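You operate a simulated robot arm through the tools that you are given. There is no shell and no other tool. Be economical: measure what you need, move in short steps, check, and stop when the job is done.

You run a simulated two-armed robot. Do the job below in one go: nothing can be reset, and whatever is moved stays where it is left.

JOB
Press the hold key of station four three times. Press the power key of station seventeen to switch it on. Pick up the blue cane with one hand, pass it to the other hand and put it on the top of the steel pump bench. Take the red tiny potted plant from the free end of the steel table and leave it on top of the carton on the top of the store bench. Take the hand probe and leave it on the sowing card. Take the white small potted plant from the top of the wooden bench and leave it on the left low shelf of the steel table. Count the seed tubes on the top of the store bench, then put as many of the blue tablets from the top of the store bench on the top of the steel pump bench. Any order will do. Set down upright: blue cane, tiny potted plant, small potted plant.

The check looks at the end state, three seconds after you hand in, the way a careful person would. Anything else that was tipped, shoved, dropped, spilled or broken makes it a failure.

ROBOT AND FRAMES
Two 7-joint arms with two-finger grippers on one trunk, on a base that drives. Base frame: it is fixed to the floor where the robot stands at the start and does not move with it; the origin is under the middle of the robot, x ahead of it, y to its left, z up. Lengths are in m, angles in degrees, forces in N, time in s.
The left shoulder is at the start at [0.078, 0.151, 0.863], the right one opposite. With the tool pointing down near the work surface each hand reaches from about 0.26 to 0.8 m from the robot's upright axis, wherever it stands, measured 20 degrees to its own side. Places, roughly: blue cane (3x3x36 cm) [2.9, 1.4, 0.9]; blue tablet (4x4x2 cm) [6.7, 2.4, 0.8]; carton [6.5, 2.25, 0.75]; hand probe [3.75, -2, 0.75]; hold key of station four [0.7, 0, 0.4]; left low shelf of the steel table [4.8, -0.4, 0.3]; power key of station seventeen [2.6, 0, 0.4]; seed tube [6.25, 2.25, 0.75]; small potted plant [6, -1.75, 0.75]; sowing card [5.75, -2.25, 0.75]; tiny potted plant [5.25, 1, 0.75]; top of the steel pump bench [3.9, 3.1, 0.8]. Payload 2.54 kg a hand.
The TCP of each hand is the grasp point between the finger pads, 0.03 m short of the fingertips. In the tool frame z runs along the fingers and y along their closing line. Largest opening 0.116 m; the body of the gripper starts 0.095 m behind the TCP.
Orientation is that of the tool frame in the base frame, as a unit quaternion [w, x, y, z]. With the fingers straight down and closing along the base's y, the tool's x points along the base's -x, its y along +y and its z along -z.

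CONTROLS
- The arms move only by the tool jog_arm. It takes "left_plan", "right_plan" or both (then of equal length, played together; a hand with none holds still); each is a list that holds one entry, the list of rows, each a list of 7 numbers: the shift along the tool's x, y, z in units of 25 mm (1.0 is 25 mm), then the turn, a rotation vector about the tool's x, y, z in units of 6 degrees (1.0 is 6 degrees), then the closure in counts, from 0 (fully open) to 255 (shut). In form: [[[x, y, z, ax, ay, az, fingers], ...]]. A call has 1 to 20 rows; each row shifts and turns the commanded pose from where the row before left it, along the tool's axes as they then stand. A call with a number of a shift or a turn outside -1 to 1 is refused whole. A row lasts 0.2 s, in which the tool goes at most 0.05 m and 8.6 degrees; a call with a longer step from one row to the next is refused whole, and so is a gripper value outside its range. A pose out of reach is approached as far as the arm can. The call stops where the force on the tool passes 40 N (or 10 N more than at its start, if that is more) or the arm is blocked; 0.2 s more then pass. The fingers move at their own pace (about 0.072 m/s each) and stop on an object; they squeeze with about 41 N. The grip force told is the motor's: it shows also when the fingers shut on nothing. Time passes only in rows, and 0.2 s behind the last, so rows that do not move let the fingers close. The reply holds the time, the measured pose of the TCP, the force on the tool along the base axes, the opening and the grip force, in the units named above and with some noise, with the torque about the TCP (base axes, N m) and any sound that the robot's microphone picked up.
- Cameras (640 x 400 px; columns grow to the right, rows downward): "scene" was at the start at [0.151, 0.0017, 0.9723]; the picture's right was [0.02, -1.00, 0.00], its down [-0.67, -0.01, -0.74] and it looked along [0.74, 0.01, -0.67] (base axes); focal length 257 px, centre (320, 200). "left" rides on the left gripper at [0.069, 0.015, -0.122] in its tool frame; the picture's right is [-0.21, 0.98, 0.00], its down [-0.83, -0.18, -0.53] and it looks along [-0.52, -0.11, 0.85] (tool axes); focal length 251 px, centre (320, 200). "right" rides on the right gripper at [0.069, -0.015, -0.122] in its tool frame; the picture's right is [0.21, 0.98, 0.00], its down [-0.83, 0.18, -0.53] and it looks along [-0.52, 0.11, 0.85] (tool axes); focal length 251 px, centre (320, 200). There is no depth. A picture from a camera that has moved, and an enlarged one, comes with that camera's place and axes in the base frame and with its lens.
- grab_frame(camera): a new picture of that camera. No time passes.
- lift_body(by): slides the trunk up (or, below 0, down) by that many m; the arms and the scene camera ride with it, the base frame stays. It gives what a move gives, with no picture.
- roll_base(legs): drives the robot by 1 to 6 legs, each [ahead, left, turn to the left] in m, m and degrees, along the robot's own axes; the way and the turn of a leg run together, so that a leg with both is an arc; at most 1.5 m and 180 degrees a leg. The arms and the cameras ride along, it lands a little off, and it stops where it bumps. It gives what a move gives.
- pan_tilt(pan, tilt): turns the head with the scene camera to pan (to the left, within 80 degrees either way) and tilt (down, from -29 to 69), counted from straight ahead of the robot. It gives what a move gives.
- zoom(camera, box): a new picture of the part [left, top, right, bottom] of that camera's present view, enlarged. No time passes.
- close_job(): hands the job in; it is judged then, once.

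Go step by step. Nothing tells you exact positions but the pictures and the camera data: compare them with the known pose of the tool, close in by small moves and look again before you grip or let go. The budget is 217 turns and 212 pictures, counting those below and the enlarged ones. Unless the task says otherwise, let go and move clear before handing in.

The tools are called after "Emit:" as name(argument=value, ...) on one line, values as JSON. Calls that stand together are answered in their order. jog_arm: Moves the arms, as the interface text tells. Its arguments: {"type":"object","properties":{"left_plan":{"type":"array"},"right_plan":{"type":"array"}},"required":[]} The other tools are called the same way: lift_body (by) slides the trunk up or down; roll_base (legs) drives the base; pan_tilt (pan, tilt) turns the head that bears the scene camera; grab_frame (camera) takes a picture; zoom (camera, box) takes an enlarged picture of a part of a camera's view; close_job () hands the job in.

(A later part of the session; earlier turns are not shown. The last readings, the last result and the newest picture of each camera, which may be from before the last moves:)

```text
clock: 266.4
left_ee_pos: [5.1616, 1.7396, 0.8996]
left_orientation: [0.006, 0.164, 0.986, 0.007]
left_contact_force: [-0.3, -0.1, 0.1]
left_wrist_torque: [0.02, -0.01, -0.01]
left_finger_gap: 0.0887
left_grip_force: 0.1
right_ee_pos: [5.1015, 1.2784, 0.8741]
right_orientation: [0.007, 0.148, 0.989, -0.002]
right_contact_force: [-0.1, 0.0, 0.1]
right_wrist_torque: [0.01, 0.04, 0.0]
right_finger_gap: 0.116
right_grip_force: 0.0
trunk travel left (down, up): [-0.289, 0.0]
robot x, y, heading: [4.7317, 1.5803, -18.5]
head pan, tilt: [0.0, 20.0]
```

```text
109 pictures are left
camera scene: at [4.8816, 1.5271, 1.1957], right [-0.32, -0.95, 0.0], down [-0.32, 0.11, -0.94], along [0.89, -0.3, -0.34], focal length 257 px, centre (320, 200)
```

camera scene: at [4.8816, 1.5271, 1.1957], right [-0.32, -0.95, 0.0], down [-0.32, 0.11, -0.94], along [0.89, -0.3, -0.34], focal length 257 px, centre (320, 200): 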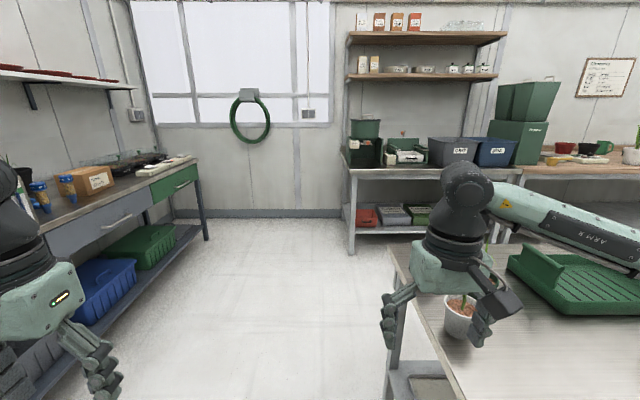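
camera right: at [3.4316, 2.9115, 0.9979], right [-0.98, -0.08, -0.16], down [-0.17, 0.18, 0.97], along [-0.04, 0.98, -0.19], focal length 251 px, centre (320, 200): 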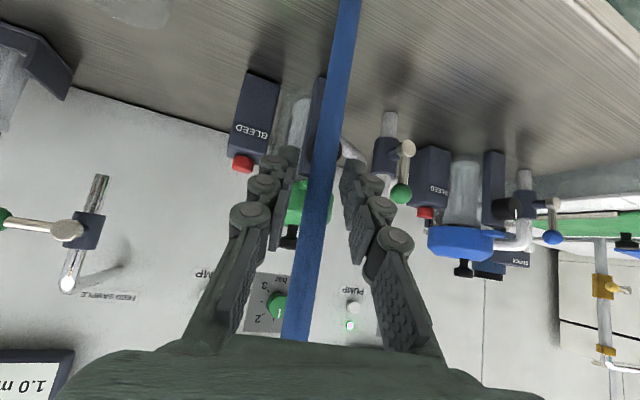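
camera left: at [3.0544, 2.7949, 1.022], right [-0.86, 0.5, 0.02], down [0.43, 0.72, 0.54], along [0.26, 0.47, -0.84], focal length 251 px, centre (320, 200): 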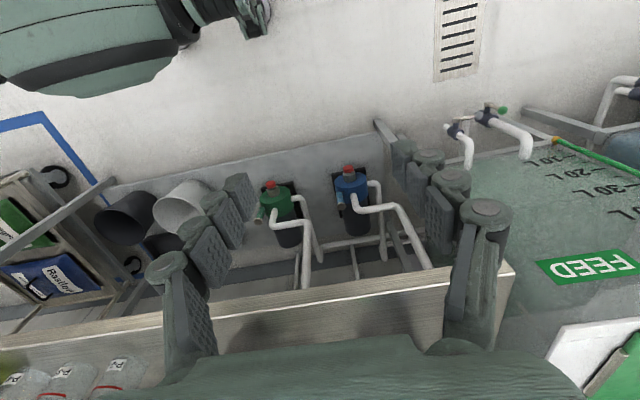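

The store bench (carton, tubes) is on the left; the steel table with a pot is on the right. Look at both.

Emit:
pan_tilt(pan=-50, tilt=35)

Emit:
grab_frame(camera="scene")

Emit:
pan_tilt(pan=50, tilt=30)

Emit:
grab_frame(camera="scene")

```text
clock: 267.6
left_ee_pos: [5.1613, 1.7391, 0.8997]
left_orientation: [0.006, 0.164, 0.986, 0.007]
left_contact_force: [-1.3, -0.7, -0.2]
left_wrist_torque: [-0.01, 0.0, -0.02]
left_finger_gap: 0.0885
left_grip_force: 0.0
right_ee_pos: [5.1017, 1.2794, 0.8754]
right_orientation: [0.006, 0.148, 0.989, -0.002]
right_contact_force: [0.0, -0.4, 0.1]
right_wrist_torque: [0.02, -0.03, -0.01]
right_finger_gap: 0.116
right_grip_force: 0.0
trunk travel left (down, up): [-0.289, 0.0]
robot x, y, heading: [4.7326, 1.5767, -19.0]
head pan, tilt: [-50.0, 35.0]
```

```text
108 pictures are left
camera scene: at [4.8256, 1.4748, 1.1718], right [-0.93, -0.37, 0.0], down [-0.21, 0.53, -0.82], along [0.3, -0.76, -0.57], focal length 257 px, centre (320, 200)
```

scene: 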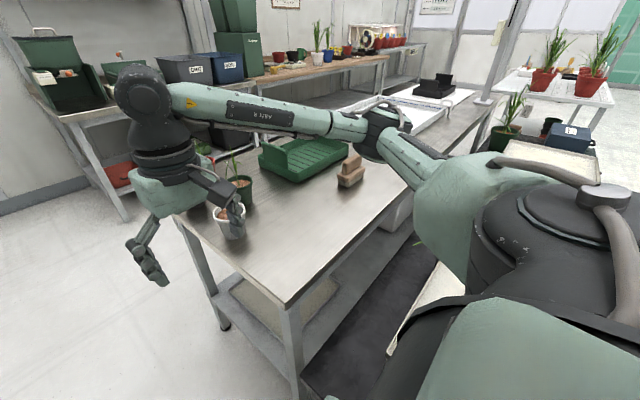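

```text
clock: 269.3
left_ee_pos: [5.1611, 1.7396, 0.8998]
left_orientation: [0.006, 0.163, 0.987, 0.008]
left_contact_force: [-0.7, 0.8, 0.1]
left_wrist_torque: [-0.01, -0.01, -0.03]
left_finger_gap: 0.0888
left_grip_force: 0.0
right_ee_pos: [5.1014, 1.2781, 0.8745]
right_orientation: [0.006, 0.148, 0.989, -0.001]
right_contact_force: [-0.7, 0.2, -0.5]
right_wrist_torque: [-0.01, 0.04, 0.0]
right_finger_gap: 0.1158
right_grip_force: 0.1
trunk travel left (down, up): [-0.289, 0.0]
robot x, y, heading: [4.7298, 1.5764, -18.8]
head pan, tilt: [50.0, 30.0]
```

```text
107 pictures are left
camera scene: at [4.8705, 1.6039, 1.1796], right [0.52, -0.85, 0.0], down [-0.43, -0.26, -0.87], along [0.74, 0.45, -0.5], focal length 257 px, centre (320, 200)
```

scene: 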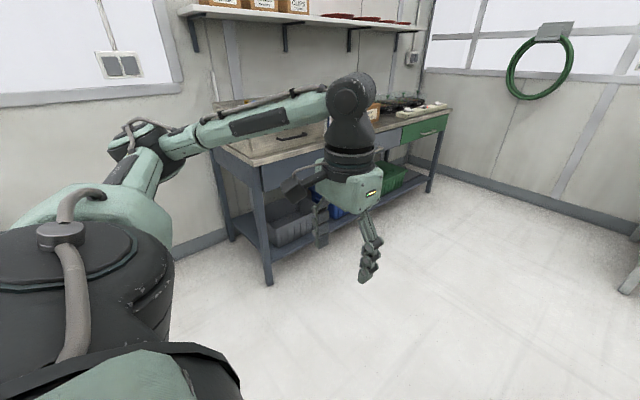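

Pots stand at the near end of the steel table. Move to face that end squarely.

Emit:
roll_base(legs=[[0, 0.4, 0], [0.6, 0, 0], [0, 0, -89.5]])

Emit:
pan_tilt(pan=0, tilt=40)

Emit:
grab_frame(camera="scene")

```text
clock: 280.7
left_ee_pos: [5.601, 1.3436, 0.8997]
left_orientation: [0.01, 0.808, 0.589, 0.001]
left_contact_force: [-0.1, -0.1, 0.2]
left_wrist_torque: [0.02, 0.0, 0.0]
left_finger_gap: 0.0886
left_grip_force: 0.1
right_ee_pos: [5.1399, 1.3952, 0.8751]
right_orientation: [0.002, 0.799, 0.602, -0.005]
right_contact_force: [0.5, 0.8, -0.6]
right_wrist_torque: [-0.03, -0.02, 0.0]
right_finger_gap: 0.1158
right_grip_force: 0.0
trunk travel left (down, up): [-0.289, 0.0]
robot x, y, heading: [5.4385, 1.7701, -107.8]
head pan, tilt: [50.0, 30.0]
```

```text
clock: 281.9
left_ee_pos: [5.6014, 1.3433, 0.9003]
left_orientation: [0.009, 0.809, 0.588, 0.002]
left_contact_force: [-0.9, -0.2, -1.2]
left_wrist_torque: [0.01, 0.0, 0.03]
left_finger_gap: 0.0885
left_grip_force: 0.1
right_ee_pos: [5.1395, 1.3947, 0.8747]
right_orientation: [0.004, 0.8, 0.6, -0.006]
right_contact_force: [0.3, -0.3, 0.0]
right_wrist_torque: [-0.04, 0.03, -0.04]
right_finger_gap: 0.1162
right_grip_force: 0.0
trunk travel left (down, up): [-0.289, 0.0]
robot x, y, heading: [5.4333, 1.7755, -107.6]
head pan, tilt: [0.0, 40.0]
```

```text
106 pictures are left
camera scene: at [5.3873, 1.6262, 1.1643], right [-0.95, 0.3, 0.0], down [0.19, 0.61, -0.77], along [-0.23, -0.73, -0.64], focal length 257 px, centre (320, 200)
```

scene: 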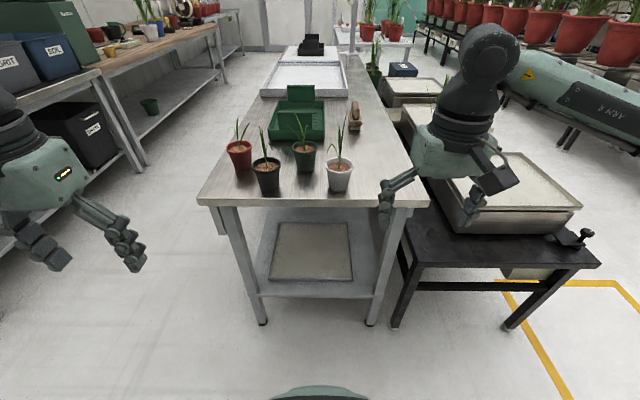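

The red tiny pot is leftmost of four at the table's end. Zoom in.

Emit:
zoom(camera="scene", box=[195, 105, 355, 205])

```text
4.00 times, centred on (275, 155) of scene
camera zoom: at [5.3873, 1.6262, 1.1643], right [-0.95, 0.3, 0.0], down [0.19, 0.61, -0.77], along [-0.23, -0.73, -0.64], focal length 1029 px, centre (500, 380)
```

zoom: 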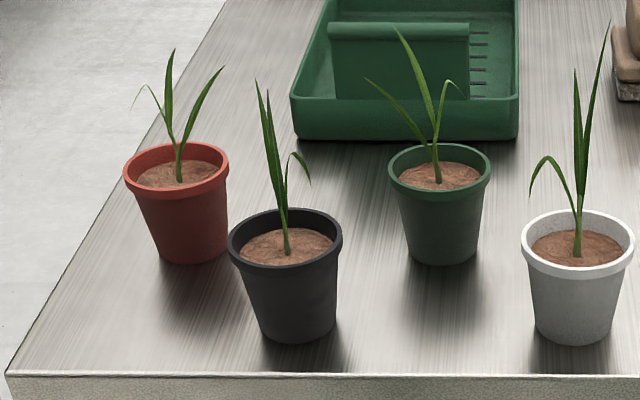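

Red pot: base near 0.79 m ahead, 0.23 m left; rim Ø7.3 cm at z≈0.815. Drive 0.13 m closer and bring the open left hand above it.

Emit:
roll_base(legs=[[0.13, 0, 0]])

Emit:
jog_arm(left_plan=[[[0, 0, -1, 0, 0, 0, 0], [0, 0, -1, 0, 0, 0, 0], [0, 0, -1, 0, 0, 0, 0], [-0.938, -0.193, 0, 0, 0, 0, 0], [-0.938, -0.193, 0, 0, 0, 0, 0], [-0.938, -0.193, 0, 0, 0, 0, 0], [-0.938, -0.193, 0, 0, 0, 0, 0], [-0.938, -0.193, 0, 0, 0, 0, 0], [-0.938, -0.193, 0, 0, 0, 0, 0], [-0.938, -0.193, 0, 0, 0, 0, 0], [-0.938, -0.193, 0, 0, 0, 0, 0], [-0.938, -0.193, 0, 0, 0, 0, 0], [-0.938, -0.193, 0, 0, 0, 0, 0], [0, 0, 0, 0, 0, 0, 0]]])

Emit:
grab_frame(camera="left")

Emit:
grab_frame(camera="scene")

```text
clock: 283.1
left_ee_pos: [5.5608, 1.2181, 0.8994]
left_orientation: [0.01, 0.809, 0.588, 0.002]
left_contact_force: [0.8, 0.7, 0.3]
left_wrist_torque: [0.01, 0.0, -0.01]
left_finger_gap: 0.0886
left_grip_force: 0.0
right_ee_pos: [5.0987, 1.2724, 0.8742]
right_orientation: [0.003, 0.8, 0.6, -0.004]
right_contact_force: [-0.8, -0.8, -0.5]
right_wrist_torque: [0.03, 0.0, 0.01]
right_finger_gap: 0.1163
right_grip_force: 0.0
trunk travel left (down, up): [-0.289, 0.0]
robot x, y, heading: [5.395, 1.6501, -107.7]
head pan, tilt: [0.0, 40.0]
```

```text
clock: 286.1
left_ee_pos: [5.4437, 1.0107, 0.9763]
left_orientation: [0.01, 0.809, 0.588, 0.001]
left_contact_force: [0.0, 1.3, 0.2]
left_wrist_torque: [-0.02, 0.06, 0.0]
left_finger_gap: 0.116
left_grip_force: 0.2
right_ee_pos: [5.1008, 1.2722, 0.8749]
right_orientation: [0.002, 0.8, 0.6, -0.005]
right_contact_force: [-0.6, -0.1, -0.2]
right_wrist_torque: [0.0, 0.0, 0.02]
right_finger_gap: 0.1162
right_grip_force: 0.0
trunk travel left (down, up): [-0.289, 0.0]
robot x, y, heading: [5.3971, 1.6502, -108.0]
head pan, tilt: [0.0, 40.0]
```

```text
104 pictures are left
camera left: at [5.4779, 1.0746, 1.0988], right [0.86, -0.51, 0.02], down [-0.44, -0.72, 0.54], along [-0.26, -0.47, -0.84], focal length 251 px, centre (320, 200)
```

left: 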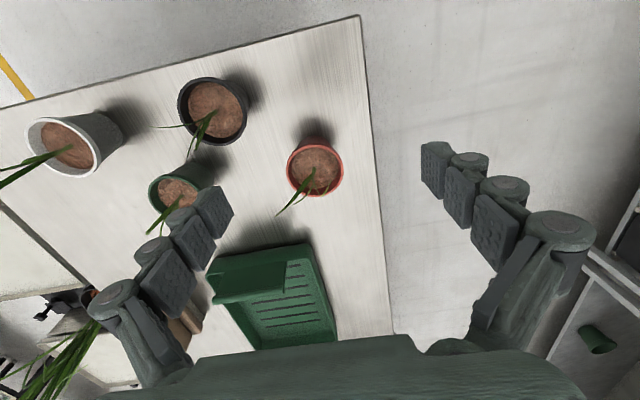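

```text
103 pictures are left
camera scene: at [5.3475, 1.5032, 1.1643], right [-0.95, 0.31, 0.0], down [0.2, 0.61, -0.77], along [-0.23, -0.73, -0.64], focal length 257 px, centre (320, 200)
```

scene: 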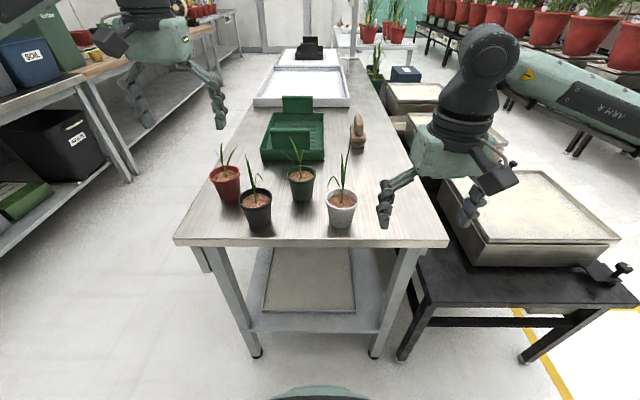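

Rim centre resolved at (5.409, 0.958). Centre over it and descend partway.

Emit:
jog_arm(left_plan=[[[-0.81, -0.223, 0, 0, 0, 0, 0], [-0.81, -0.223, 0, 0, 0, 0, 0], [-0.81, -0.223, 0, 0, 0, 0, 0], [0, 0, 0.9, 0, 0, 0, 0], [0, 0, 0.9, 0, 0, 0, 0], [0, 0, 0.9, 0, 0, 0, 0], [0, 0, 0.9, 0, 0, 0, 0], [0, 0, 0, 0, 0, 0, 0]]])

Emit:
grab_frame(camera="left")

Emit:
zoom(camera="scene", box=[160, 100, 320, 220])

```text
clock: 287.9
left_ee_pos: [5.4071, 0.9588, 0.8858]
left_orientation: [0.01, 0.809, 0.588, 0.001]
left_contact_force: [0.3, 0.5, -0.1]
left_wrist_torque: [-0.04, 0.01, 0.01]
left_finger_gap: 0.1161
left_grip_force: 0.1
right_ee_pos: [5.1003, 1.2723, 0.8737]
right_orientation: [0.003, 0.8, 0.6, -0.006]
right_contact_force: [0.5, 0.3, -0.5]
right_wrist_torque: [0.02, 0.0, -0.02]
right_finger_gap: 0.116
right_grip_force: 0.1
trunk travel left (down, up): [-0.289, 0.0]
robot x, y, heading: [5.3925, 1.6503, -107.6]
head pan, tilt: [0.0, 40.0]
```

```text
102 pictures are left
camera left: at [5.4428, 1.0222, 1.0075], right [0.86, -0.51, 0.02], down [-0.44, -0.72, 0.54], along [-0.26, -0.47, -0.84], focal length 251 px, centre (320, 200)
```

left: 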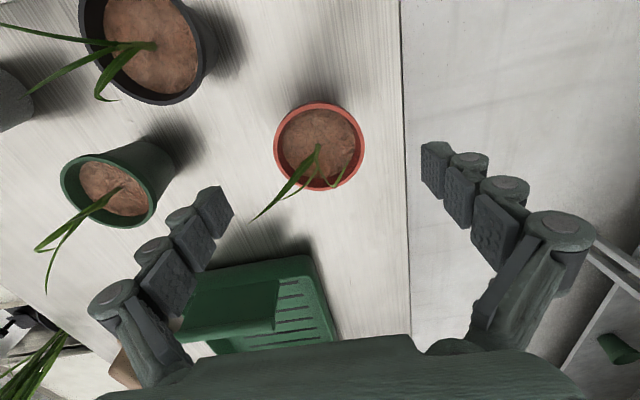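

```text
3.33 times, centred on (240, 160) of scene
camera zoom: at [5.3474, 1.5032, 1.1643], right [-0.95, 0.31, 0.0], down [0.2, 0.61, -0.77], along [-0.23, -0.73, -0.64], focal length 857 px, centre (587, 333)
```

zoom: 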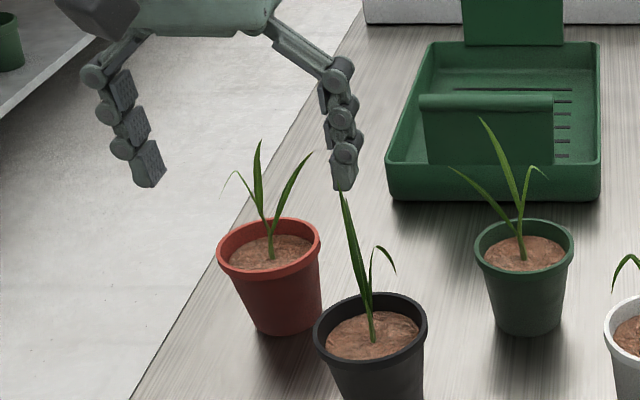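

Centred within a few mm. Descend to rim level and close.

Emit:
jog_arm(left_plan=[[[-0.06, 0, 0.93, 0, 0, 0, 0], [0, 0, 0.93, 0, 0, 0, 0], [0, 0, 0.93, 0, 0, 0, 0], [0, 0, 0, 0, 0, 0, 0], [0, 0, 0, 0, 0, 0, 120], [0, 0, 0, 0, 0, 0, 120], [0, 0, 0, 0, 0, 0, 255], [0, 0, 0, 0, 0, 0, 255], [0, 0, 0, 0, 0, 0, 255]]])

Emit:
grab_frame(camera="left")

Emit:
zoom(camera="scene", box=[160, 100, 320, 220])

```text
clock: 289.9
left_ee_pos: [5.4079, 0.955, 0.8173]
left_orientation: [0.009, 0.809, 0.588, 0.002]
left_contact_force: [-0.1, -0.9, 0.3]
left_wrist_torque: [-0.01, 0.0, -0.03]
left_finger_gap: 0.0675
left_grip_force: 41.1
right_ee_pos: [5.0995, 1.2716, 0.8753]
right_orientation: [0.002, 0.8, 0.6, -0.006]
right_contact_force: [-0.4, -0.1, 0.3]
right_wrist_torque: [0.04, -0.02, 0.01]
right_finger_gap: 0.1161
right_grip_force: 0.1
trunk travel left (down, up): [-0.289, 0.0]
robot x, y, heading: [5.396, 1.6484, -107.8]
head pan, tilt: [0.0, 40.0]
```

```text
100 pictures are left
camera left: at [5.4429, 1.0194, 0.9393], right [0.86, -0.51, 0.02], down [-0.44, -0.72, 0.54], along [-0.26, -0.47, -0.84], focal length 251 px, centre (320, 200)
```

left: 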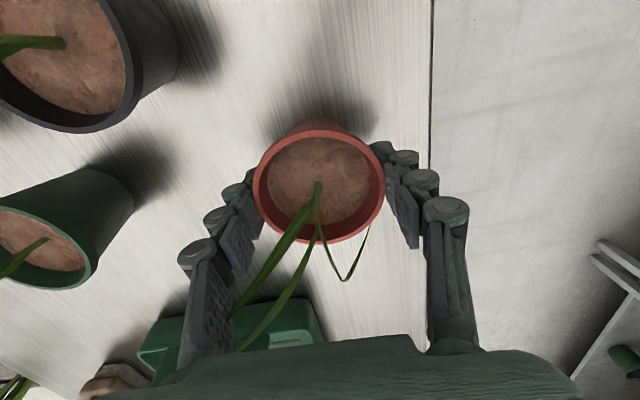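

```text
3.33 times, centred on (240, 160) of scene
camera zoom: at [5.3474, 1.5032, 1.1643], right [-0.95, 0.31, 0.0], down [0.2, 0.61, -0.77], along [-0.23, -0.73, -0.64], focal length 857 px, centre (587, 333)
```

zoom: 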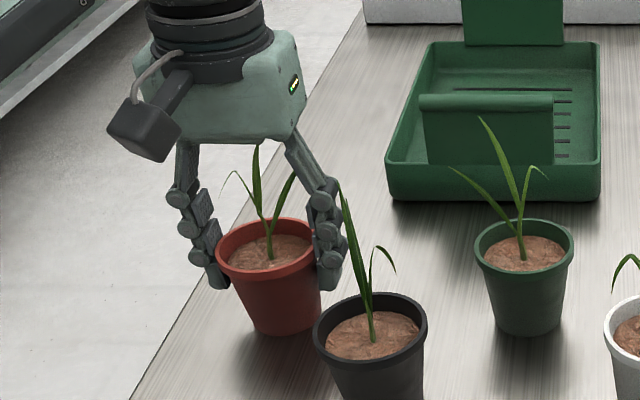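

Gripped (67 mm). Lift and retract.

Emit:
jog_arm(left_plan=[[[0, 0, -0.4, 0, 0, 0, 255], [0, 0, -0.6, 0, 0, 0, 255], [0, 0, -1, 0, 0, 0, 255], [0, 0, -1, 0, 0, 0, 255], [0, 0, -1, 0, 0, 0, 255], [0, 0, -1, 0, 0, 0, 255], [0, 0, -1, 0, 0, 0, 255], [1, 0, 0, 0, 0, 0, 255], [1, 0, 0, 0, 0, 0, 255], [1, 0, 0, 0, 0, 0, 255], [1, 0, 0, 0, 0, 0, 255], [1, 0, 0, 0, 0, 0, 255], [1, 0, 0, 0, 0, 0, 255], [1, 0, 0, 0, 0, 0, 255], [1, 0, 0, 0, 0, 0, 255], [1, 0, 0, 0, 0, 0, 255], [1, 0, 0, 0, 0, 0, 255]]])

Emit:
roll_base(legs=[[0.0, 0.35, 0], [0, 0, 90], [0, 0, 90]])

Emit:
pan_tilt(pan=0, tilt=35)

Emit:
grab_frame(camera="scene")

```text
clock: 293.6
left_ee_pos: [5.4819, 1.1961, 0.9647]
left_orientation: [0.01, 0.809, 0.588, 0.001]
left_contact_force: [0.1, -0.4, 0.0]
left_wrist_torque: [-0.01, 0.02, -0.01]
left_finger_gap: 0.0674
left_grip_force: 41.4
right_ee_pos: [5.1004, 1.2734, 0.8748]
right_orientation: [0.002, 0.801, 0.599, -0.006]
right_contact_force: [0.0, -0.9, -0.4]
right_wrist_torque: [-0.04, 0.02, -0.01]
right_finger_gap: 0.1161
right_grip_force: 0.1
trunk travel left (down, up): [-0.289, 0.0]
robot x, y, heading: [5.392, 1.6546, -107.7]
head pan, tilt: [0.0, 40.0]
```

```text
clock: 305.2
left_ee_pos: [5.6703, 2.0013, 0.9641]
left_orientation: [-0.001, -0.562, 0.827, 0.01]
left_contact_force: [-0.2, 0.3, -1.5]
left_wrist_torque: [0.0, 0.01, 0.0]
left_finger_gap: 0.0676
left_grip_force: 40.7
right_ee_pos: [6.0479, 1.9005, 0.8747]
right_orientation: [0.005, -0.574, 0.818, 0.003]
right_contact_force: [-0.2, 0.4, -0.4]
right_wrist_torque: [0.0, 0.01, -0.03]
right_finger_gap: 0.1159
right_grip_force: 0.0
trunk travel left (down, up): [-0.289, 0.0]
robot x, y, heading: [5.729, 1.5427, 69.0]
head pan, tilt: [0.0, 40.0]
```

```text
clock: 305.8
left_ee_pos: [5.6698, 2.0009, 0.9639]
left_orientation: [-0.001, -0.563, 0.827, 0.011]
left_contact_force: [0.3, 0.4, -1.4]
left_wrist_torque: [0.02, 0.01, 0.03]
left_finger_gap: 0.0677
left_grip_force: 41.1
right_ee_pos: [6.0483, 1.9003, 0.8745]
right_orientation: [0.005, -0.575, 0.818, 0.002]
right_contact_force: [0.0, 0.8, -0.3]
right_wrist_torque: [-0.02, 0.03, -0.05]
right_finger_gap: 0.1161
right_grip_force: 0.0
trunk travel left (down, up): [-0.289, 0.0]
robot x, y, heading: [5.7258, 1.546, 68.4]
head pan, tilt: [0.0, 35.0]
```

```text
98 pictures are left
camera scene: at [5.7858, 1.6886, 1.1718], right [0.93, -0.36, 0.0], down [-0.21, -0.53, -0.82], along [0.3, 0.76, -0.57], focal length 257 px, centre (320, 200)
```

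scene: 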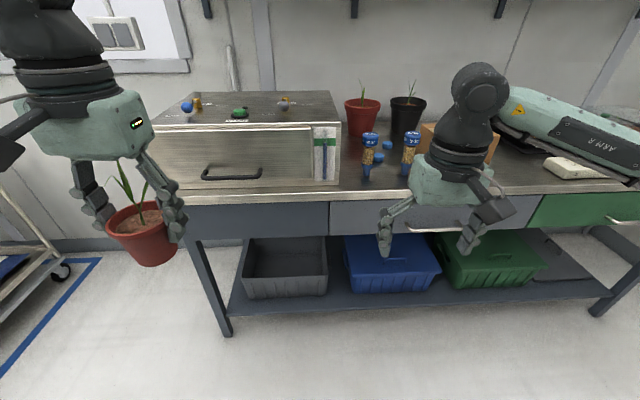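

The seed tubes and tablets are ahead, with the carton behind the right wrist. Straighten and strafe right to bring the carton in front of the left hand.

Emit:
roll_base(legs=[[0, 0, 3.3], [0, -0.6, 0]])

Emit:
grab_frame(camera="scene")

```text
clock: 312.5
left_ee_pos: [6.2078, 1.8132, 0.9642]
left_orientation: [-0.002, -0.588, 0.809, 0.01]
left_contact_force: [0.4, -1.4, -0.7]
left_wrist_torque: [-0.01, 0.01, -0.02]
left_finger_gap: 0.0677
left_grip_force: 40.8
right_ee_pos: [6.5912, 1.7371, 0.8751]
right_orientation: [0.005, -0.601, 0.8, 0.002]
right_contact_force: [-0.3, -0.2, -0.5]
right_wrist_torque: [-0.01, -0.02, -0.03]
right_finger_gap: 0.116
right_grip_force: 0.0
trunk travel left (down, up): [-0.289, 0.0]
robot x, y, heading: [6.297, 1.3615, 72.4]
head pan, tilt: [0.0, 35.0]
```

```text
97 pictures are left
camera scene: at [6.3432, 1.5089, 1.1718], right [0.95, -0.3, 0.0], down [-0.17, -0.55, -0.82], along [0.25, 0.78, -0.57], focal length 257 px, centre (320, 200)
```

scene: 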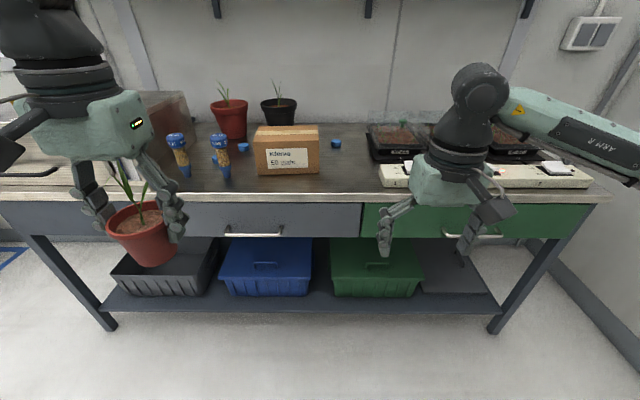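

Zoom on the bench top to count tubes and tablets and measure the carton.

Emit:
zoom(camera="scene", box=[140, 70, 380, 220])

Emit:
zoom(camera="scene", box=[350, 90, 590, 240])

```text
2.67 times, centred on (260, 145) of scene
camera zoom: at [6.3432, 1.5089, 1.1718], right [0.95, -0.3, 0.0], down [-0.17, -0.55, -0.82], along [0.25, 0.78, -0.57], focal length 686 px, centre (480, 347)
```

zoom: 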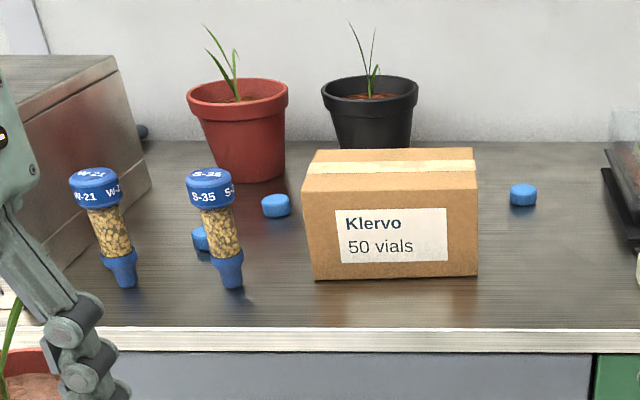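

```text
2.67 times, centred on (470, 165) of scene
camera zoom: at [6.3432, 1.5089, 1.1718], right [0.95, -0.3, 0.0], down [-0.17, -0.55, -0.82], along [0.25, 0.78, -0.57], focal length 686 px, centre (-80, 293)
```

zoom: 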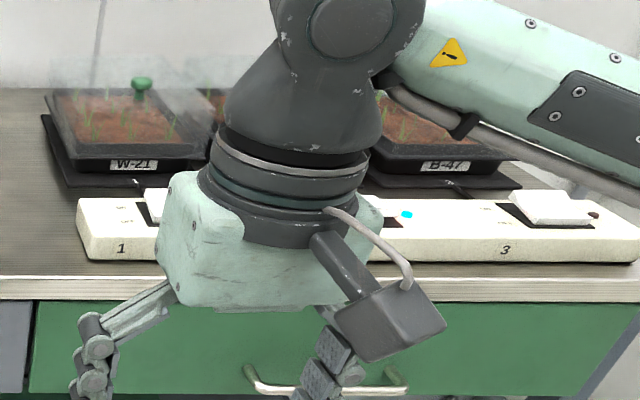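

Two seed tubes are visible so far (W-21, S-35) and about three tablets. Carton top centre ≈0.93 m ahead, 0.10 m left, z≈0.88. Drive in and raise the pot a little.

Emit:
jog_arm(left_plan=[[[0, 0, -1, 0, 0, 0, 255], [0, 0, -1, 0, 0, 0, 255], [0, 0, 0, 0, 0, 0, 255]]])

Emit:
roll_base(legs=[[0.27, -0.1, 0]])

Emit:
grab_frame(camera="scene")

Emit:
grab_frame(camera="left")

```text
clock: 313.3
left_ee_pos: [6.2088, 1.8117, 1.0139]
left_orientation: [-0.001, -0.588, 0.809, 0.01]
left_contact_force: [0.3, 0.2, -0.5]
left_wrist_torque: [0.01, 0.0, 0.01]
left_finger_gap: 0.068
left_grip_force: 41.2
right_ee_pos: [6.5913, 1.7368, 0.8746]
right_orientation: [0.005, -0.599, 0.8, 0.004]
right_contact_force: [1.1, 0.4, 0.3]
right_wrist_torque: [-0.01, 0.02, 0.01]
right_finger_gap: 0.1161
right_grip_force: 0.0
trunk travel left (down, up): [-0.289, 0.0]
robot x, y, heading: [6.2985, 1.3615, 72.5]
head pan, tilt: [0.0, 35.0]
```

```text
clock: 315.3
left_ee_pos: [6.3848, 2.0435, 1.0139]
left_orientation: [-0.001, -0.592, 0.806, 0.009]
left_contact_force: [0.0, 0.2, -1.6]
left_wrist_torque: [0.0, 0.02, 0.01]
left_finger_gap: 0.0678
left_grip_force: 41.3
right_ee_pos: [6.7668, 1.9718, 0.8757]
right_orientation: [0.005, -0.605, 0.796, 0.002]
right_contact_force: [0.1, -0.2, -0.1]
right_wrist_torque: [0.0, 0.04, 0.01]
right_finger_gap: 0.1158
right_grip_force: 0.2
trunk travel left (down, up): [-0.289, 0.0]
robot x, y, heading: [6.4784, 1.5928, 73.0]
head pan, tilt: [0.0, 35.0]
```

```text
94 pictures are left
camera scene: at [6.5212, 1.7419, 1.1717], right [0.96, -0.3, 0.0], down [-0.17, -0.55, -0.82], along [0.24, 0.78, -0.57], focal length 257 px, centre (320, 200)
```

scene: 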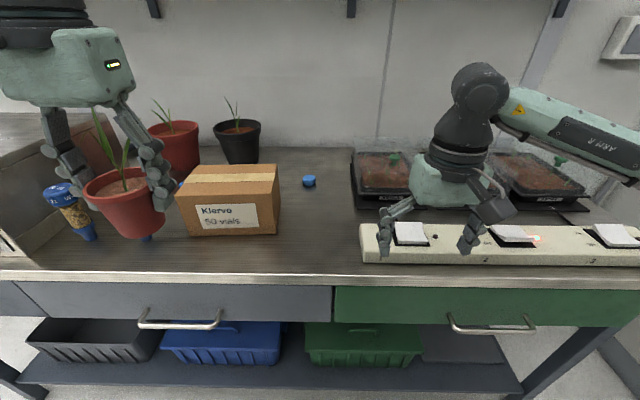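

```text
93 pictures are left
camera left: at [6.3509, 1.9822, 1.1366], right [-0.87, 0.5, 0.02], down [0.43, 0.73, 0.54], along [0.25, 0.47, -0.84], focal length 251 px, centre (320, 200)
```

left: 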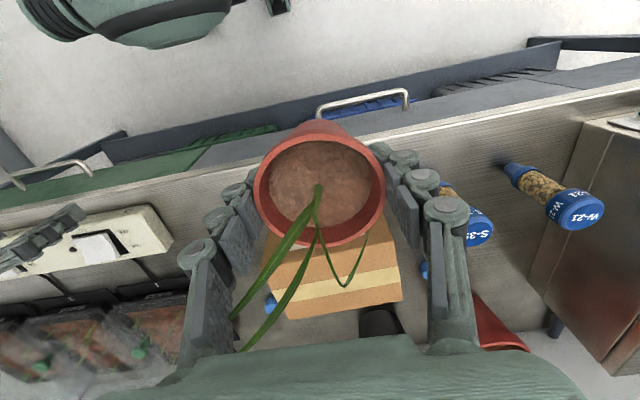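

Carton top centre ≈ (6.483, 2.277), z≈0.888. Move the pot over it.

Emit:
jog_arm(left_plan=[[[-0.918, -0.086, 0, 0, 0, 0, 255], [-0.918, -0.086, 0, 0, 0, 0, 255], [-0.918, -0.086, 0, 0, 0, 0, 255], [-0.918, -0.086, 0, 0, 0, 0, 255], [-0.918, -0.086, 0, 0, 0, 0, 255], [-0.918, -0.086, 0, 0, 0, 0, 255], [-0.918, -0.086, 0, 0, 0, 0, 255], [-0.918, -0.086, 0, 0, 0, 0, 255], [-0.918, -0.086, 0, 0, 0, 0, 255], [-0.918, -0.086, 0, 0, 0, 0, 255], [-0.918, -0.086, 0, 0, 0, 0, 255], [0, 0, 0.8, 0, 0, 0, 255], [0, 0, 0, 0, 0, 0, 255]]])

Emit:
zoom(camera="scene", box=[120, 90, 320, 250])

Emit:
grab_frame(camera="left")

```text
clock: 318.1
left_ee_pos: [6.4798, 2.2774, 0.9942]
left_orientation: [-0.001, -0.592, 0.806, 0.009]
left_contact_force: [-0.3, -0.6, -0.2]
left_wrist_torque: [-0.01, 0.01, 0.02]
left_finger_gap: 0.0676
left_grip_force: 40.4
right_ee_pos: [6.767, 1.9714, 0.8745]
right_orientation: [0.006, -0.604, 0.797, 0.003]
right_contact_force: [0.4, 0.1, 0.8]
right_wrist_torque: [0.0, 0.01, 0.02]
right_finger_gap: 0.116
right_grip_force: 0.1
trunk travel left (down, up): [-0.289, 0.0]
robot x, y, heading: [6.476, 1.5941, 72.7]
head pan, tilt: [0.0, 35.0]
```

```text
2.50 times, centred on (220, 170) of scene
camera zoom: at [6.521, 1.7415, 1.1718], right [0.96, -0.3, 0.0], down [-0.17, -0.55, -0.82], along [0.24, 0.78, -0.57], focal length 643 px, centre (570, 275)
```

zoom: 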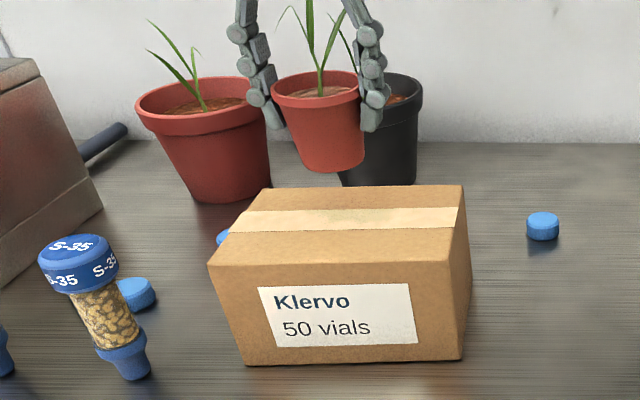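

```text
91 pictures are left
camera left: at [6.4476, 2.2163, 1.1173], right [-0.87, 0.5, 0.02], down [0.43, 0.73, 0.54], along [0.25, 0.47, -0.84], focal length 251 px, centre (320, 200)
```

left: 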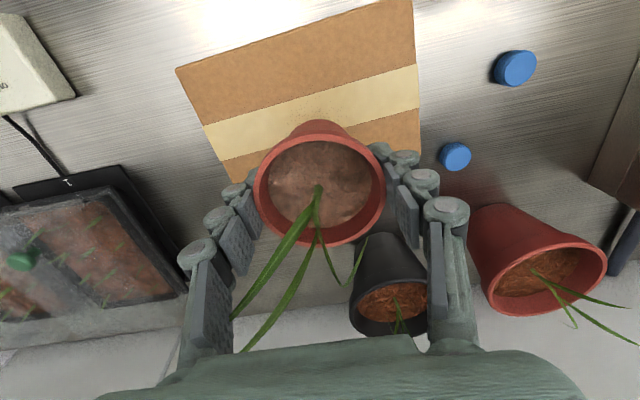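

The pot needs to shift ~2.5 cm right and 2 cm back. Adjust, then lower towards the carton.

Emit:
jog_arm(left_plan=[[[0.8, -0.95, 0, 0, 0, 0, 255], [0, 0, 0.5, 0, 0, 0, 255], [0, 0, 0.5, 0, 0, 0, 255], [0, 0, 0, 0, 0, 0, 255]]])

Emit:
jog_arm(left_plan=[[[0, 0, 0.16, 0, 0, 0, 255], [0, 0, 0.12, 0, 0, 0, 255], [0, 0, 0, 0, 0, 0, 255]]])

Emit:
zoom(camera="scene", box=[160, 100, 320, 200])

```text
clock: 319.1
left_ee_pos: [6.4958, 2.2514, 0.971]
left_orientation: [-0.001, -0.592, 0.806, 0.009]
left_contact_force: [0.4, 0.5, -1.1]
left_wrist_torque: [0.01, 0.01, 0.01]
left_finger_gap: 0.0677
left_grip_force: 40.9
right_ee_pos: [6.7663, 1.9712, 0.8753]
right_orientation: [0.005, -0.604, 0.797, 0.003]
right_contact_force: [0.5, -0.1, -0.2]
right_wrist_torque: [0.01, 0.0, -0.01]
right_finger_gap: 0.116
right_grip_force: 0.1
trunk travel left (down, up): [-0.289, 0.0]
robot x, y, heading: [6.4733, 1.5914, 72.6]
head pan, tilt: [0.0, 35.0]
```

```text
clock: 319.9
left_ee_pos: [6.4965, 2.2509, 0.9637]
left_orientation: [-0.001, -0.593, 0.805, 0.009]
left_contact_force: [0.0, 0.1, -1.1]
left_wrist_torque: [0.0, 0.0, 0.02]
left_finger_gap: 0.0675
left_grip_force: 40.5
right_ee_pos: [6.7666, 1.9717, 0.8748]
right_orientation: [0.006, -0.605, 0.796, 0.003]
right_contact_force: [-0.5, -0.5, -0.4]
right_wrist_torque: [-0.03, 0.01, 0.0]
right_finger_gap: 0.1159
right_grip_force: 0.0
trunk travel left (down, up): [-0.289, 0.0]
robot x, y, heading: [6.475, 1.5933, 72.9]
head pan, tilt: [0.0, 35.0]
```

```text
4.00 times, centred on (240, 150) of scene
camera zoom: at [6.521, 1.7416, 1.1718], right [0.96, -0.3, 0.0], down [-0.17, -0.55, -0.82], along [0.24, 0.78, -0.57], focal length 1029 px, centre (640, 400)
```

zoom: 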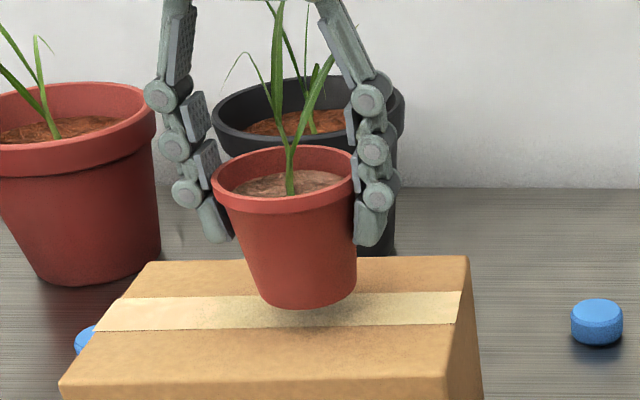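

Emit:
jog_arm(left_plan=[[[0, 0, 0.16, 0, 0, 0, 255], [0, 0, 0.12, 0, 0, 0, 255], [0, 0, 0, 0, 0, 0, 255]]])

Emit:
jog_arm(left_plan=[[[0, 0, 0.08, 0, 0, 0, 255], [0, 0, 0.08, 0, 0, 0, 255], [0, 0, 0, 0, 0, 0, 255]]])

Emit:
zoom(camera="scene", box=[160, 110, 320, 210])

```text
clock: 320.7
left_ee_pos: [6.4977, 2.2505, 0.9557]
left_orientation: [-0.001, -0.592, 0.806, 0.009]
left_contact_force: [0.3, 0.0, -0.4]
left_wrist_torque: [0.01, 0.0, 0.0]
left_finger_gap: 0.0678
left_grip_force: 41.0
right_ee_pos: [6.7672, 1.9713, 0.8756]
right_orientation: [0.005, -0.604, 0.797, 0.003]
right_contact_force: [-0.8, 0.8, -0.8]
right_wrist_torque: [-0.02, 0.0, -0.02]
right_finger_gap: 0.1161
right_grip_force: 0.0
trunk travel left (down, up): [-0.289, 0.0]
robot x, y, heading: [6.4775, 1.5926, 72.9]
head pan, tilt: [0.0, 35.0]
```

```text
clock: 321.5
left_ee_pos: [6.4964, 2.2508, 0.9519]
left_orientation: [-0.001, -0.591, 0.806, 0.01]
left_contact_force: [1.1, -0.2, -0.2]
left_wrist_torque: [0.0, 0.01, 0.03]
left_finger_gap: 0.0675
left_grip_force: 40.5
right_ee_pos: [6.7675, 1.9719, 0.8755]
right_orientation: [0.006, -0.604, 0.797, 0.003]
right_contact_force: [-0.9, 0.5, 0.8]
right_wrist_torque: [-0.01, 0.03, 0.03]
right_finger_gap: 0.1157
right_grip_force: 0.1
trunk travel left (down, up): [-0.289, 0.0]
robot x, y, heading: [6.4781, 1.5927, 73.3]
head pan, tilt: [0.0, 35.0]
```

```text
4.00 times, centred on (240, 160) of scene
camera zoom: at [6.521, 1.7416, 1.1718], right [0.96, -0.3, 0.0], down [-0.17, -0.55, -0.82], along [0.24, 0.78, -0.57], focal length 1029 px, centre (640, 360)
```

zoom: 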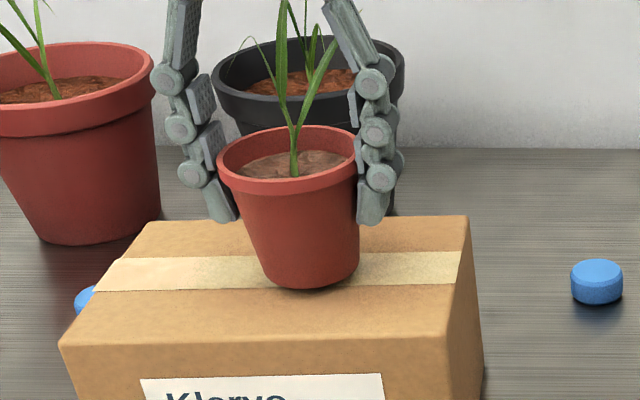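

Emit:
jog_arm(left_plan=[[[0, 0, 0.08, 0, 0, 0, 255], [0, 0, 0.04, 0, 0, 0, 255], [0, 0, 0, 0, 0, 0, 255]]])

Emit:
jog_arm(left_plan=[[[0, 0, 0.06, 0, 0, 0, 255], [0, 0, 0, 0, 0, 0, 255], [0, 0, 0, 0, 0, 0, 255]]])

Emit:
jog_arm(left_plan=[[[0, 0, 0.06, 0, 0, 0, 255], [0, 0, 0, 0, 0, 0, 255], [0, 0, 0, 0, 0, 0, 255]]])

Emit:
zoom(camera="scene", box=[160, 110, 320, 210])

```text
clock: 322.3
left_ee_pos: [6.4964, 2.2517, 0.9498]
left_orientation: [-0.001, -0.591, 0.807, 0.01]
left_contact_force: [-0.8, -0.4, -0.9]
left_wrist_torque: [-0.01, -0.01, -0.01]
left_finger_gap: 0.0677
left_grip_force: 40.7
right_ee_pos: [6.7667, 1.971, 0.876]
right_orientation: [0.006, -0.604, 0.797, 0.003]
right_contact_force: [0.8, 0.1, -0.9]
right_wrist_torque: [0.01, 0.0, 0.01]
right_finger_gap: 0.1161
right_grip_force: 0.1
trunk travel left (down, up): [-0.289, 0.0]
robot x, y, heading: [6.4759, 1.5889, 72.8]
head pan, tilt: [0.0, 35.0]
```

```text
clock: 323.1
left_ee_pos: [6.4966, 2.2508, 0.9478]
left_orientation: [-0.002, -0.592, 0.806, 0.01]
left_contact_force: [0.1, 0.5, -1.4]
left_wrist_torque: [0.01, 0.01, 0.02]
left_finger_gap: 0.0675
left_grip_force: 41.5
right_ee_pos: [6.7671, 1.9721, 0.875]
right_orientation: [0.006, -0.604, 0.797, 0.003]
right_contact_force: [0.5, -0.7, 0.0]
right_wrist_torque: [-0.03, 0.03, 0.0]
right_finger_gap: 0.1156
right_grip_force: 0.0
trunk travel left (down, up): [-0.289, 0.0]
robot x, y, heading: [6.4761, 1.5932, 72.7]
head pan, tilt: [0.0, 35.0]
```

```text
clock: 323.9
left_ee_pos: [6.4957, 2.252, 0.9472]
left_orientation: [-0.002, -0.593, 0.805, 0.009]
left_contact_force: [-0.7, 0.6, -1.0]
left_wrist_torque: [0.01, -0.01, -0.02]
left_finger_gap: 0.0678
left_grip_force: 41.1
right_ee_pos: [6.7663, 1.9718, 0.8746]
right_orientation: [0.005, -0.604, 0.797, 0.003]
right_contact_force: [-0.6, 0.0, -0.4]
right_wrist_torque: [0.01, -0.02, -0.01]
right_finger_gap: 0.1161
right_grip_force: 0.0
trunk travel left (down, up): [-0.289, 0.0]
robot x, y, heading: [6.4754, 1.5885, 72.7]
head pan, tilt: [0.0, 35.0]
```

```text
4.00 times, centred on (240, 160) of scene
camera zoom: at [6.521, 1.7416, 1.1718], right [0.96, -0.3, 0.0], down [-0.17, -0.55, -0.82], along [0.24, 0.78, -0.57], focal length 1029 px, centre (640, 360)
```

zoom: 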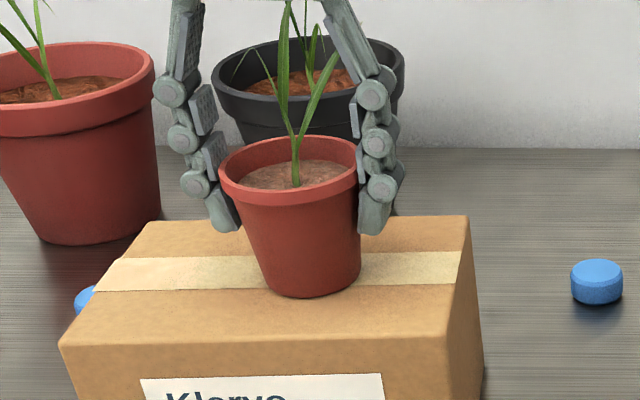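

Emit:
jog_arm(left_plan=[[[0, 0, 0.06, 0, 0, 0, 255], [0, 0, 0, 0, 0, 0, 255], [0, 0, 0, 0, 0, 0, 255]]])

Emit:
jog_arm(left_plan=[[[0, 0, 0.06, 0, 0, 0, 255], [0, 0, 0, 0, 0, 0, 255], [0, 0, 0, 0, 0, 0, 255]]])

Emit:
jog_arm(left_plan=[[[0, 0, 0.06, 0, 0, 0, 255], [0, 0, 0, 0, 0, 0, 255], [0, 0, 0, 0, 0, 0, 255]]])

Emit:
zoom(camera="scene", box=[160, 110, 320, 210])

```text
clock: 324.7
left_ee_pos: [6.4969, 2.2519, 0.9461]
left_orientation: [-0.002, -0.591, 0.806, 0.01]
left_contact_force: [0.7, 0.2, 3.5]
left_wrist_torque: [0.01, -0.13, 0.02]
left_finger_gap: 0.0678
left_grip_force: 40.7
right_ee_pos: [6.7667, 1.9719, 0.8749]
right_orientation: [0.005, -0.603, 0.798, 0.002]
right_contact_force: [-0.1, -0.3, -0.7]
right_wrist_torque: [0.01, -0.01, -0.03]
right_finger_gap: 0.1162
right_grip_force: 0.1
trunk travel left (down, up): [-0.289, 0.0]
robot x, y, heading: [6.4715, 1.5916, 72.9]
head pan, tilt: [0.0, 35.0]
```

```text
clock: 325.5
left_ee_pos: [6.4964, 2.2516, 0.9457]
left_orientation: [-0.001, -0.592, 0.806, 0.01]
left_contact_force: [0.1, 1.5, 12.8]
left_wrist_torque: [-0.07, -0.17, 0.05]
left_finger_gap: 0.0677
left_grip_force: 40.6
right_ee_pos: [6.7661, 1.971, 0.8759]
right_orientation: [0.006, -0.604, 0.797, 0.004]
right_contact_force: [0.5, -0.6, 0.9]
right_wrist_torque: [0.0, -0.02, 0.03]
right_finger_gap: 0.1161
right_grip_force: 0.0
trunk travel left (down, up): [-0.289, 0.0]
robot x, y, heading: [6.4756, 1.5938, 72.7]
head pan, tilt: [0.0, 35.0]
```

```text
clock: 326.3
left_ee_pos: [6.4958, 2.2516, 0.9451]
left_orientation: [0.001, -0.592, 0.806, 0.011]
left_contact_force: [-3.0, 5.6, 22.3]
left_wrist_torque: [0.06, -0.09, -0.02]
left_finger_gap: 0.0679
left_grip_force: 40.8
right_ee_pos: [6.7672, 1.9705, 0.8764]
right_orientation: [0.006, -0.604, 0.797, 0.003]
right_contact_force: [-0.5, 0.5, -0.7]
right_wrist_torque: [0.0, -0.02, -0.01]
right_finger_gap: 0.1157
right_grip_force: 0.0
trunk travel left (down, up): [-0.289, 0.0]
robot x, y, heading: [6.4752, 1.5945, 73.0]
head pan, tilt: [0.0, 35.0]
```

```text
4.00 times, centred on (240, 160) of scene
camera zoom: at [6.5207, 1.7398, 1.1723], right [0.96, -0.3, 0.0], down [-0.17, -0.55, -0.82], along [0.24, 0.78, -0.57], focal length 1029 px, centre (640, 360)
```

zoom: 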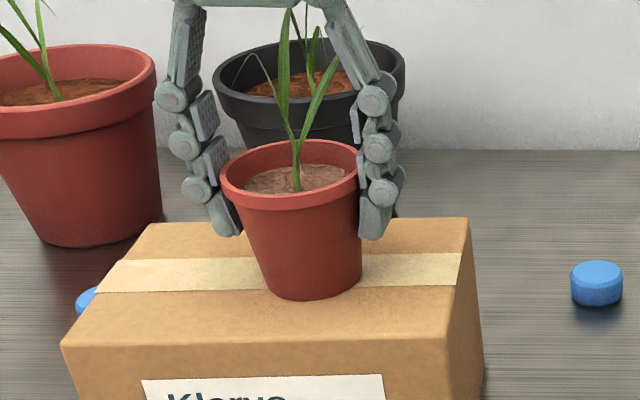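

Seated with too much force; ease up 3 mm, then open and rise clear.

Emit:
jog_arm(left_plan=[[[0, 0, -0.1, 0, 0, 0, 255], [0, 0, -0.03, 0, 0, 0, 255], [0, 0, 0, 0, 0, 0, 255]]])

Emit:
jog_arm(left_plan=[[[0, 0, 0, 0, 0, 0, 90], [0, 0, 0, 0, 0, 0, 60], [0, 0, 0, 0, 0, 0, 0], [0, 0, 0, 0, 0, 0, 0], [0, 0, -0.5, 0, 0, 0, 0], [0, 0, -1, 0, 0, 0, 0], [0, 0, -1, 0, 0, 0, 0], [0, 0, -1, 0, 0, 0, 0], [0, 0, -1, 0, 0, 0, 0], [0, 0, -1, 0, 0, 0, 0], [0, 0, -1, 0, 0, 0, 0]]])

Emit:
grab_frame(camera="left")

Emit:
grab_frame(camera="scene")

```text
clock: 327.1
left_ee_pos: [6.4963, 2.2517, 0.9449]
left_orientation: [-0.002, -0.592, 0.806, 0.011]
left_contact_force: [-2.4, 2.7, 9.1]
left_wrist_torque: [0.16, -0.09, 0.03]
left_finger_gap: 0.0676
left_grip_force: 40.6
right_ee_pos: [6.7674, 1.9722, 0.8752]
right_orientation: [0.006, -0.604, 0.797, 0.004]
right_contact_force: [-0.2, -0.6, -0.1]
right_wrist_torque: [-0.02, -0.03, 0.03]
right_finger_gap: 0.116
right_grip_force: 0.1
trunk travel left (down, up): [-0.289, 0.0]
robot x, y, heading: [6.4748, 1.5941, 72.6]
head pan, tilt: [0.0, 35.0]
```

```text
clock: 329.5
left_ee_pos: [6.4975, 2.2482, 1.1082]
left_orientation: [-0.001, -0.592, 0.806, 0.01]
left_contact_force: [0.1, -0.2, 0.4]
left_wrist_torque: [-0.01, 0.01, -0.02]
left_finger_gap: 0.116
left_grip_force: 0.0
right_ee_pos: [6.7667, 1.971, 0.8747]
right_orientation: [0.005, -0.604, 0.797, 0.003]
right_contact_force: [0.0, 0.0, -0.4]
right_wrist_torque: [0.02, 0.02, 0.01]
right_finger_gap: 0.1158
right_grip_force: 0.1
trunk travel left (down, up): [-0.289, 0.0]
robot x, y, heading: [6.4762, 1.5932, 72.7]
head pan, tilt: [0.0, 35.0]
```

```text
86 pictures are left
camera left: at [6.4663, 2.1868, 1.2303], right [-0.87, 0.5, 0.02], down [0.43, 0.73, 0.54], along [0.25, 0.48, -0.84], focal length 251 px, centre (320, 200)
```

left: 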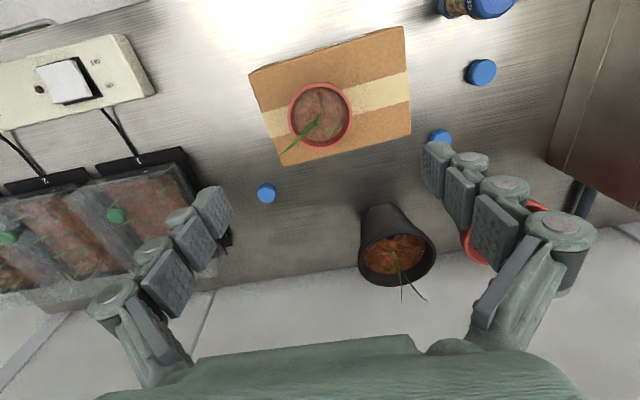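

```text
85 pictures are left
camera scene: at [6.521, 1.7411, 1.1719], right [0.96, -0.3, 0.0], down [-0.17, -0.55, -0.82], along [0.24, 0.78, -0.57], focal length 257 px, centre (320, 200)
```

scene: 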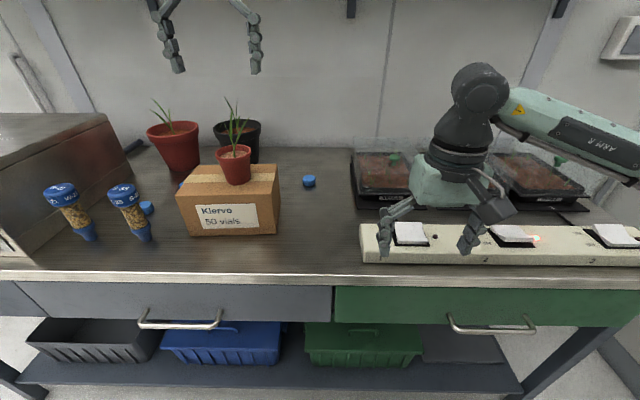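

The red plant stands on the carton. Check the rest of the bench (left side and around the incubator) for more tubes.

Emit:
pan_tilt(pan=45, tilt=25)

Emit:
grab_frame(camera="scene")

Emit:
pan_tilt(pan=-30, tilt=35)

Emit:
grab_frame(camera="scene")

```text
clock: 330.6
left_ee_pos: [6.4993, 2.2489, 1.1069]
left_orientation: [-0.001, -0.592, 0.806, 0.01]
left_contact_force: [0.9, 0.6, 0.0]
left_wrist_torque: [0.03, 0.02, 0.01]
left_finger_gap: 0.1159
left_grip_force: 0.1
right_ee_pos: [6.7663, 1.9711, 0.8741]
right_orientation: [0.006, -0.604, 0.797, 0.003]
right_contact_force: [-0.6, 0.2, -0.4]
right_wrist_torque: [0.03, 0.0, -0.02]
right_finger_gap: 0.1159
right_grip_force: 0.0
trunk travel left (down, up): [-0.289, 0.0]
robot x, y, heading: [6.4753, 1.5926, 72.5]
head pan, tilt: [45.0, 25.0]
```

```text
84 pictures are left
camera scene: at [6.452, 1.7389, 1.1876], right [0.89, 0.47, 0.0], down [0.2, -0.37, -0.91], along [-0.42, 0.8, -0.42], focal length 257 px, centre (320, 200)
```

scene: 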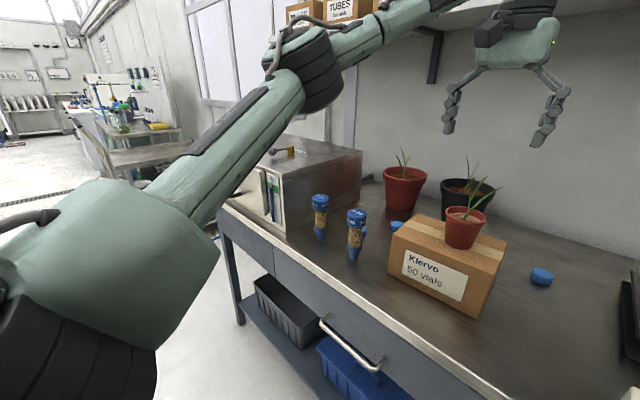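

```text
clock: 332.1
left_ee_pos: [6.4995, 2.2481, 1.108]
left_orientation: [-0.002, -0.592, 0.806, 0.009]
left_contact_force: [-0.3, -0.8, 0.3]
left_wrist_torque: [-0.02, 0.05, -0.01]
left_finger_gap: 0.1158
left_grip_force: 0.0
right_ee_pos: [6.7664, 1.9719, 0.8743]
right_orientation: [0.005, -0.604, 0.797, 0.003]
right_contact_force: [0.3, -0.5, -0.2]
right_wrist_torque: [0.01, 0.0, -0.05]
right_finger_gap: 0.1161
right_grip_force: 0.1
trunk travel left (down, up): [-0.289, 0.0]
robot x, y, heading: [6.4769, 1.5932, 72.7]
head pan, tilt: [-30.0, 35.0]
```

```text
83 pictures are left
camera scene: at [6.5595, 1.7172, 1.1718], right [0.68, -0.73, 0.0], down [-0.42, -0.39, -0.82], along [0.6, 0.56, -0.57], focal length 257 px, centre (320, 200)
```

scene: 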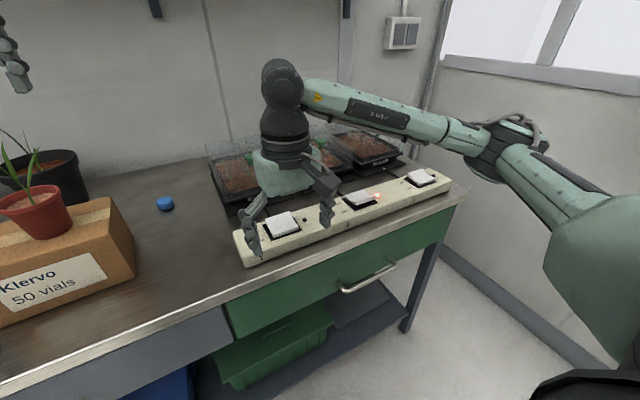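

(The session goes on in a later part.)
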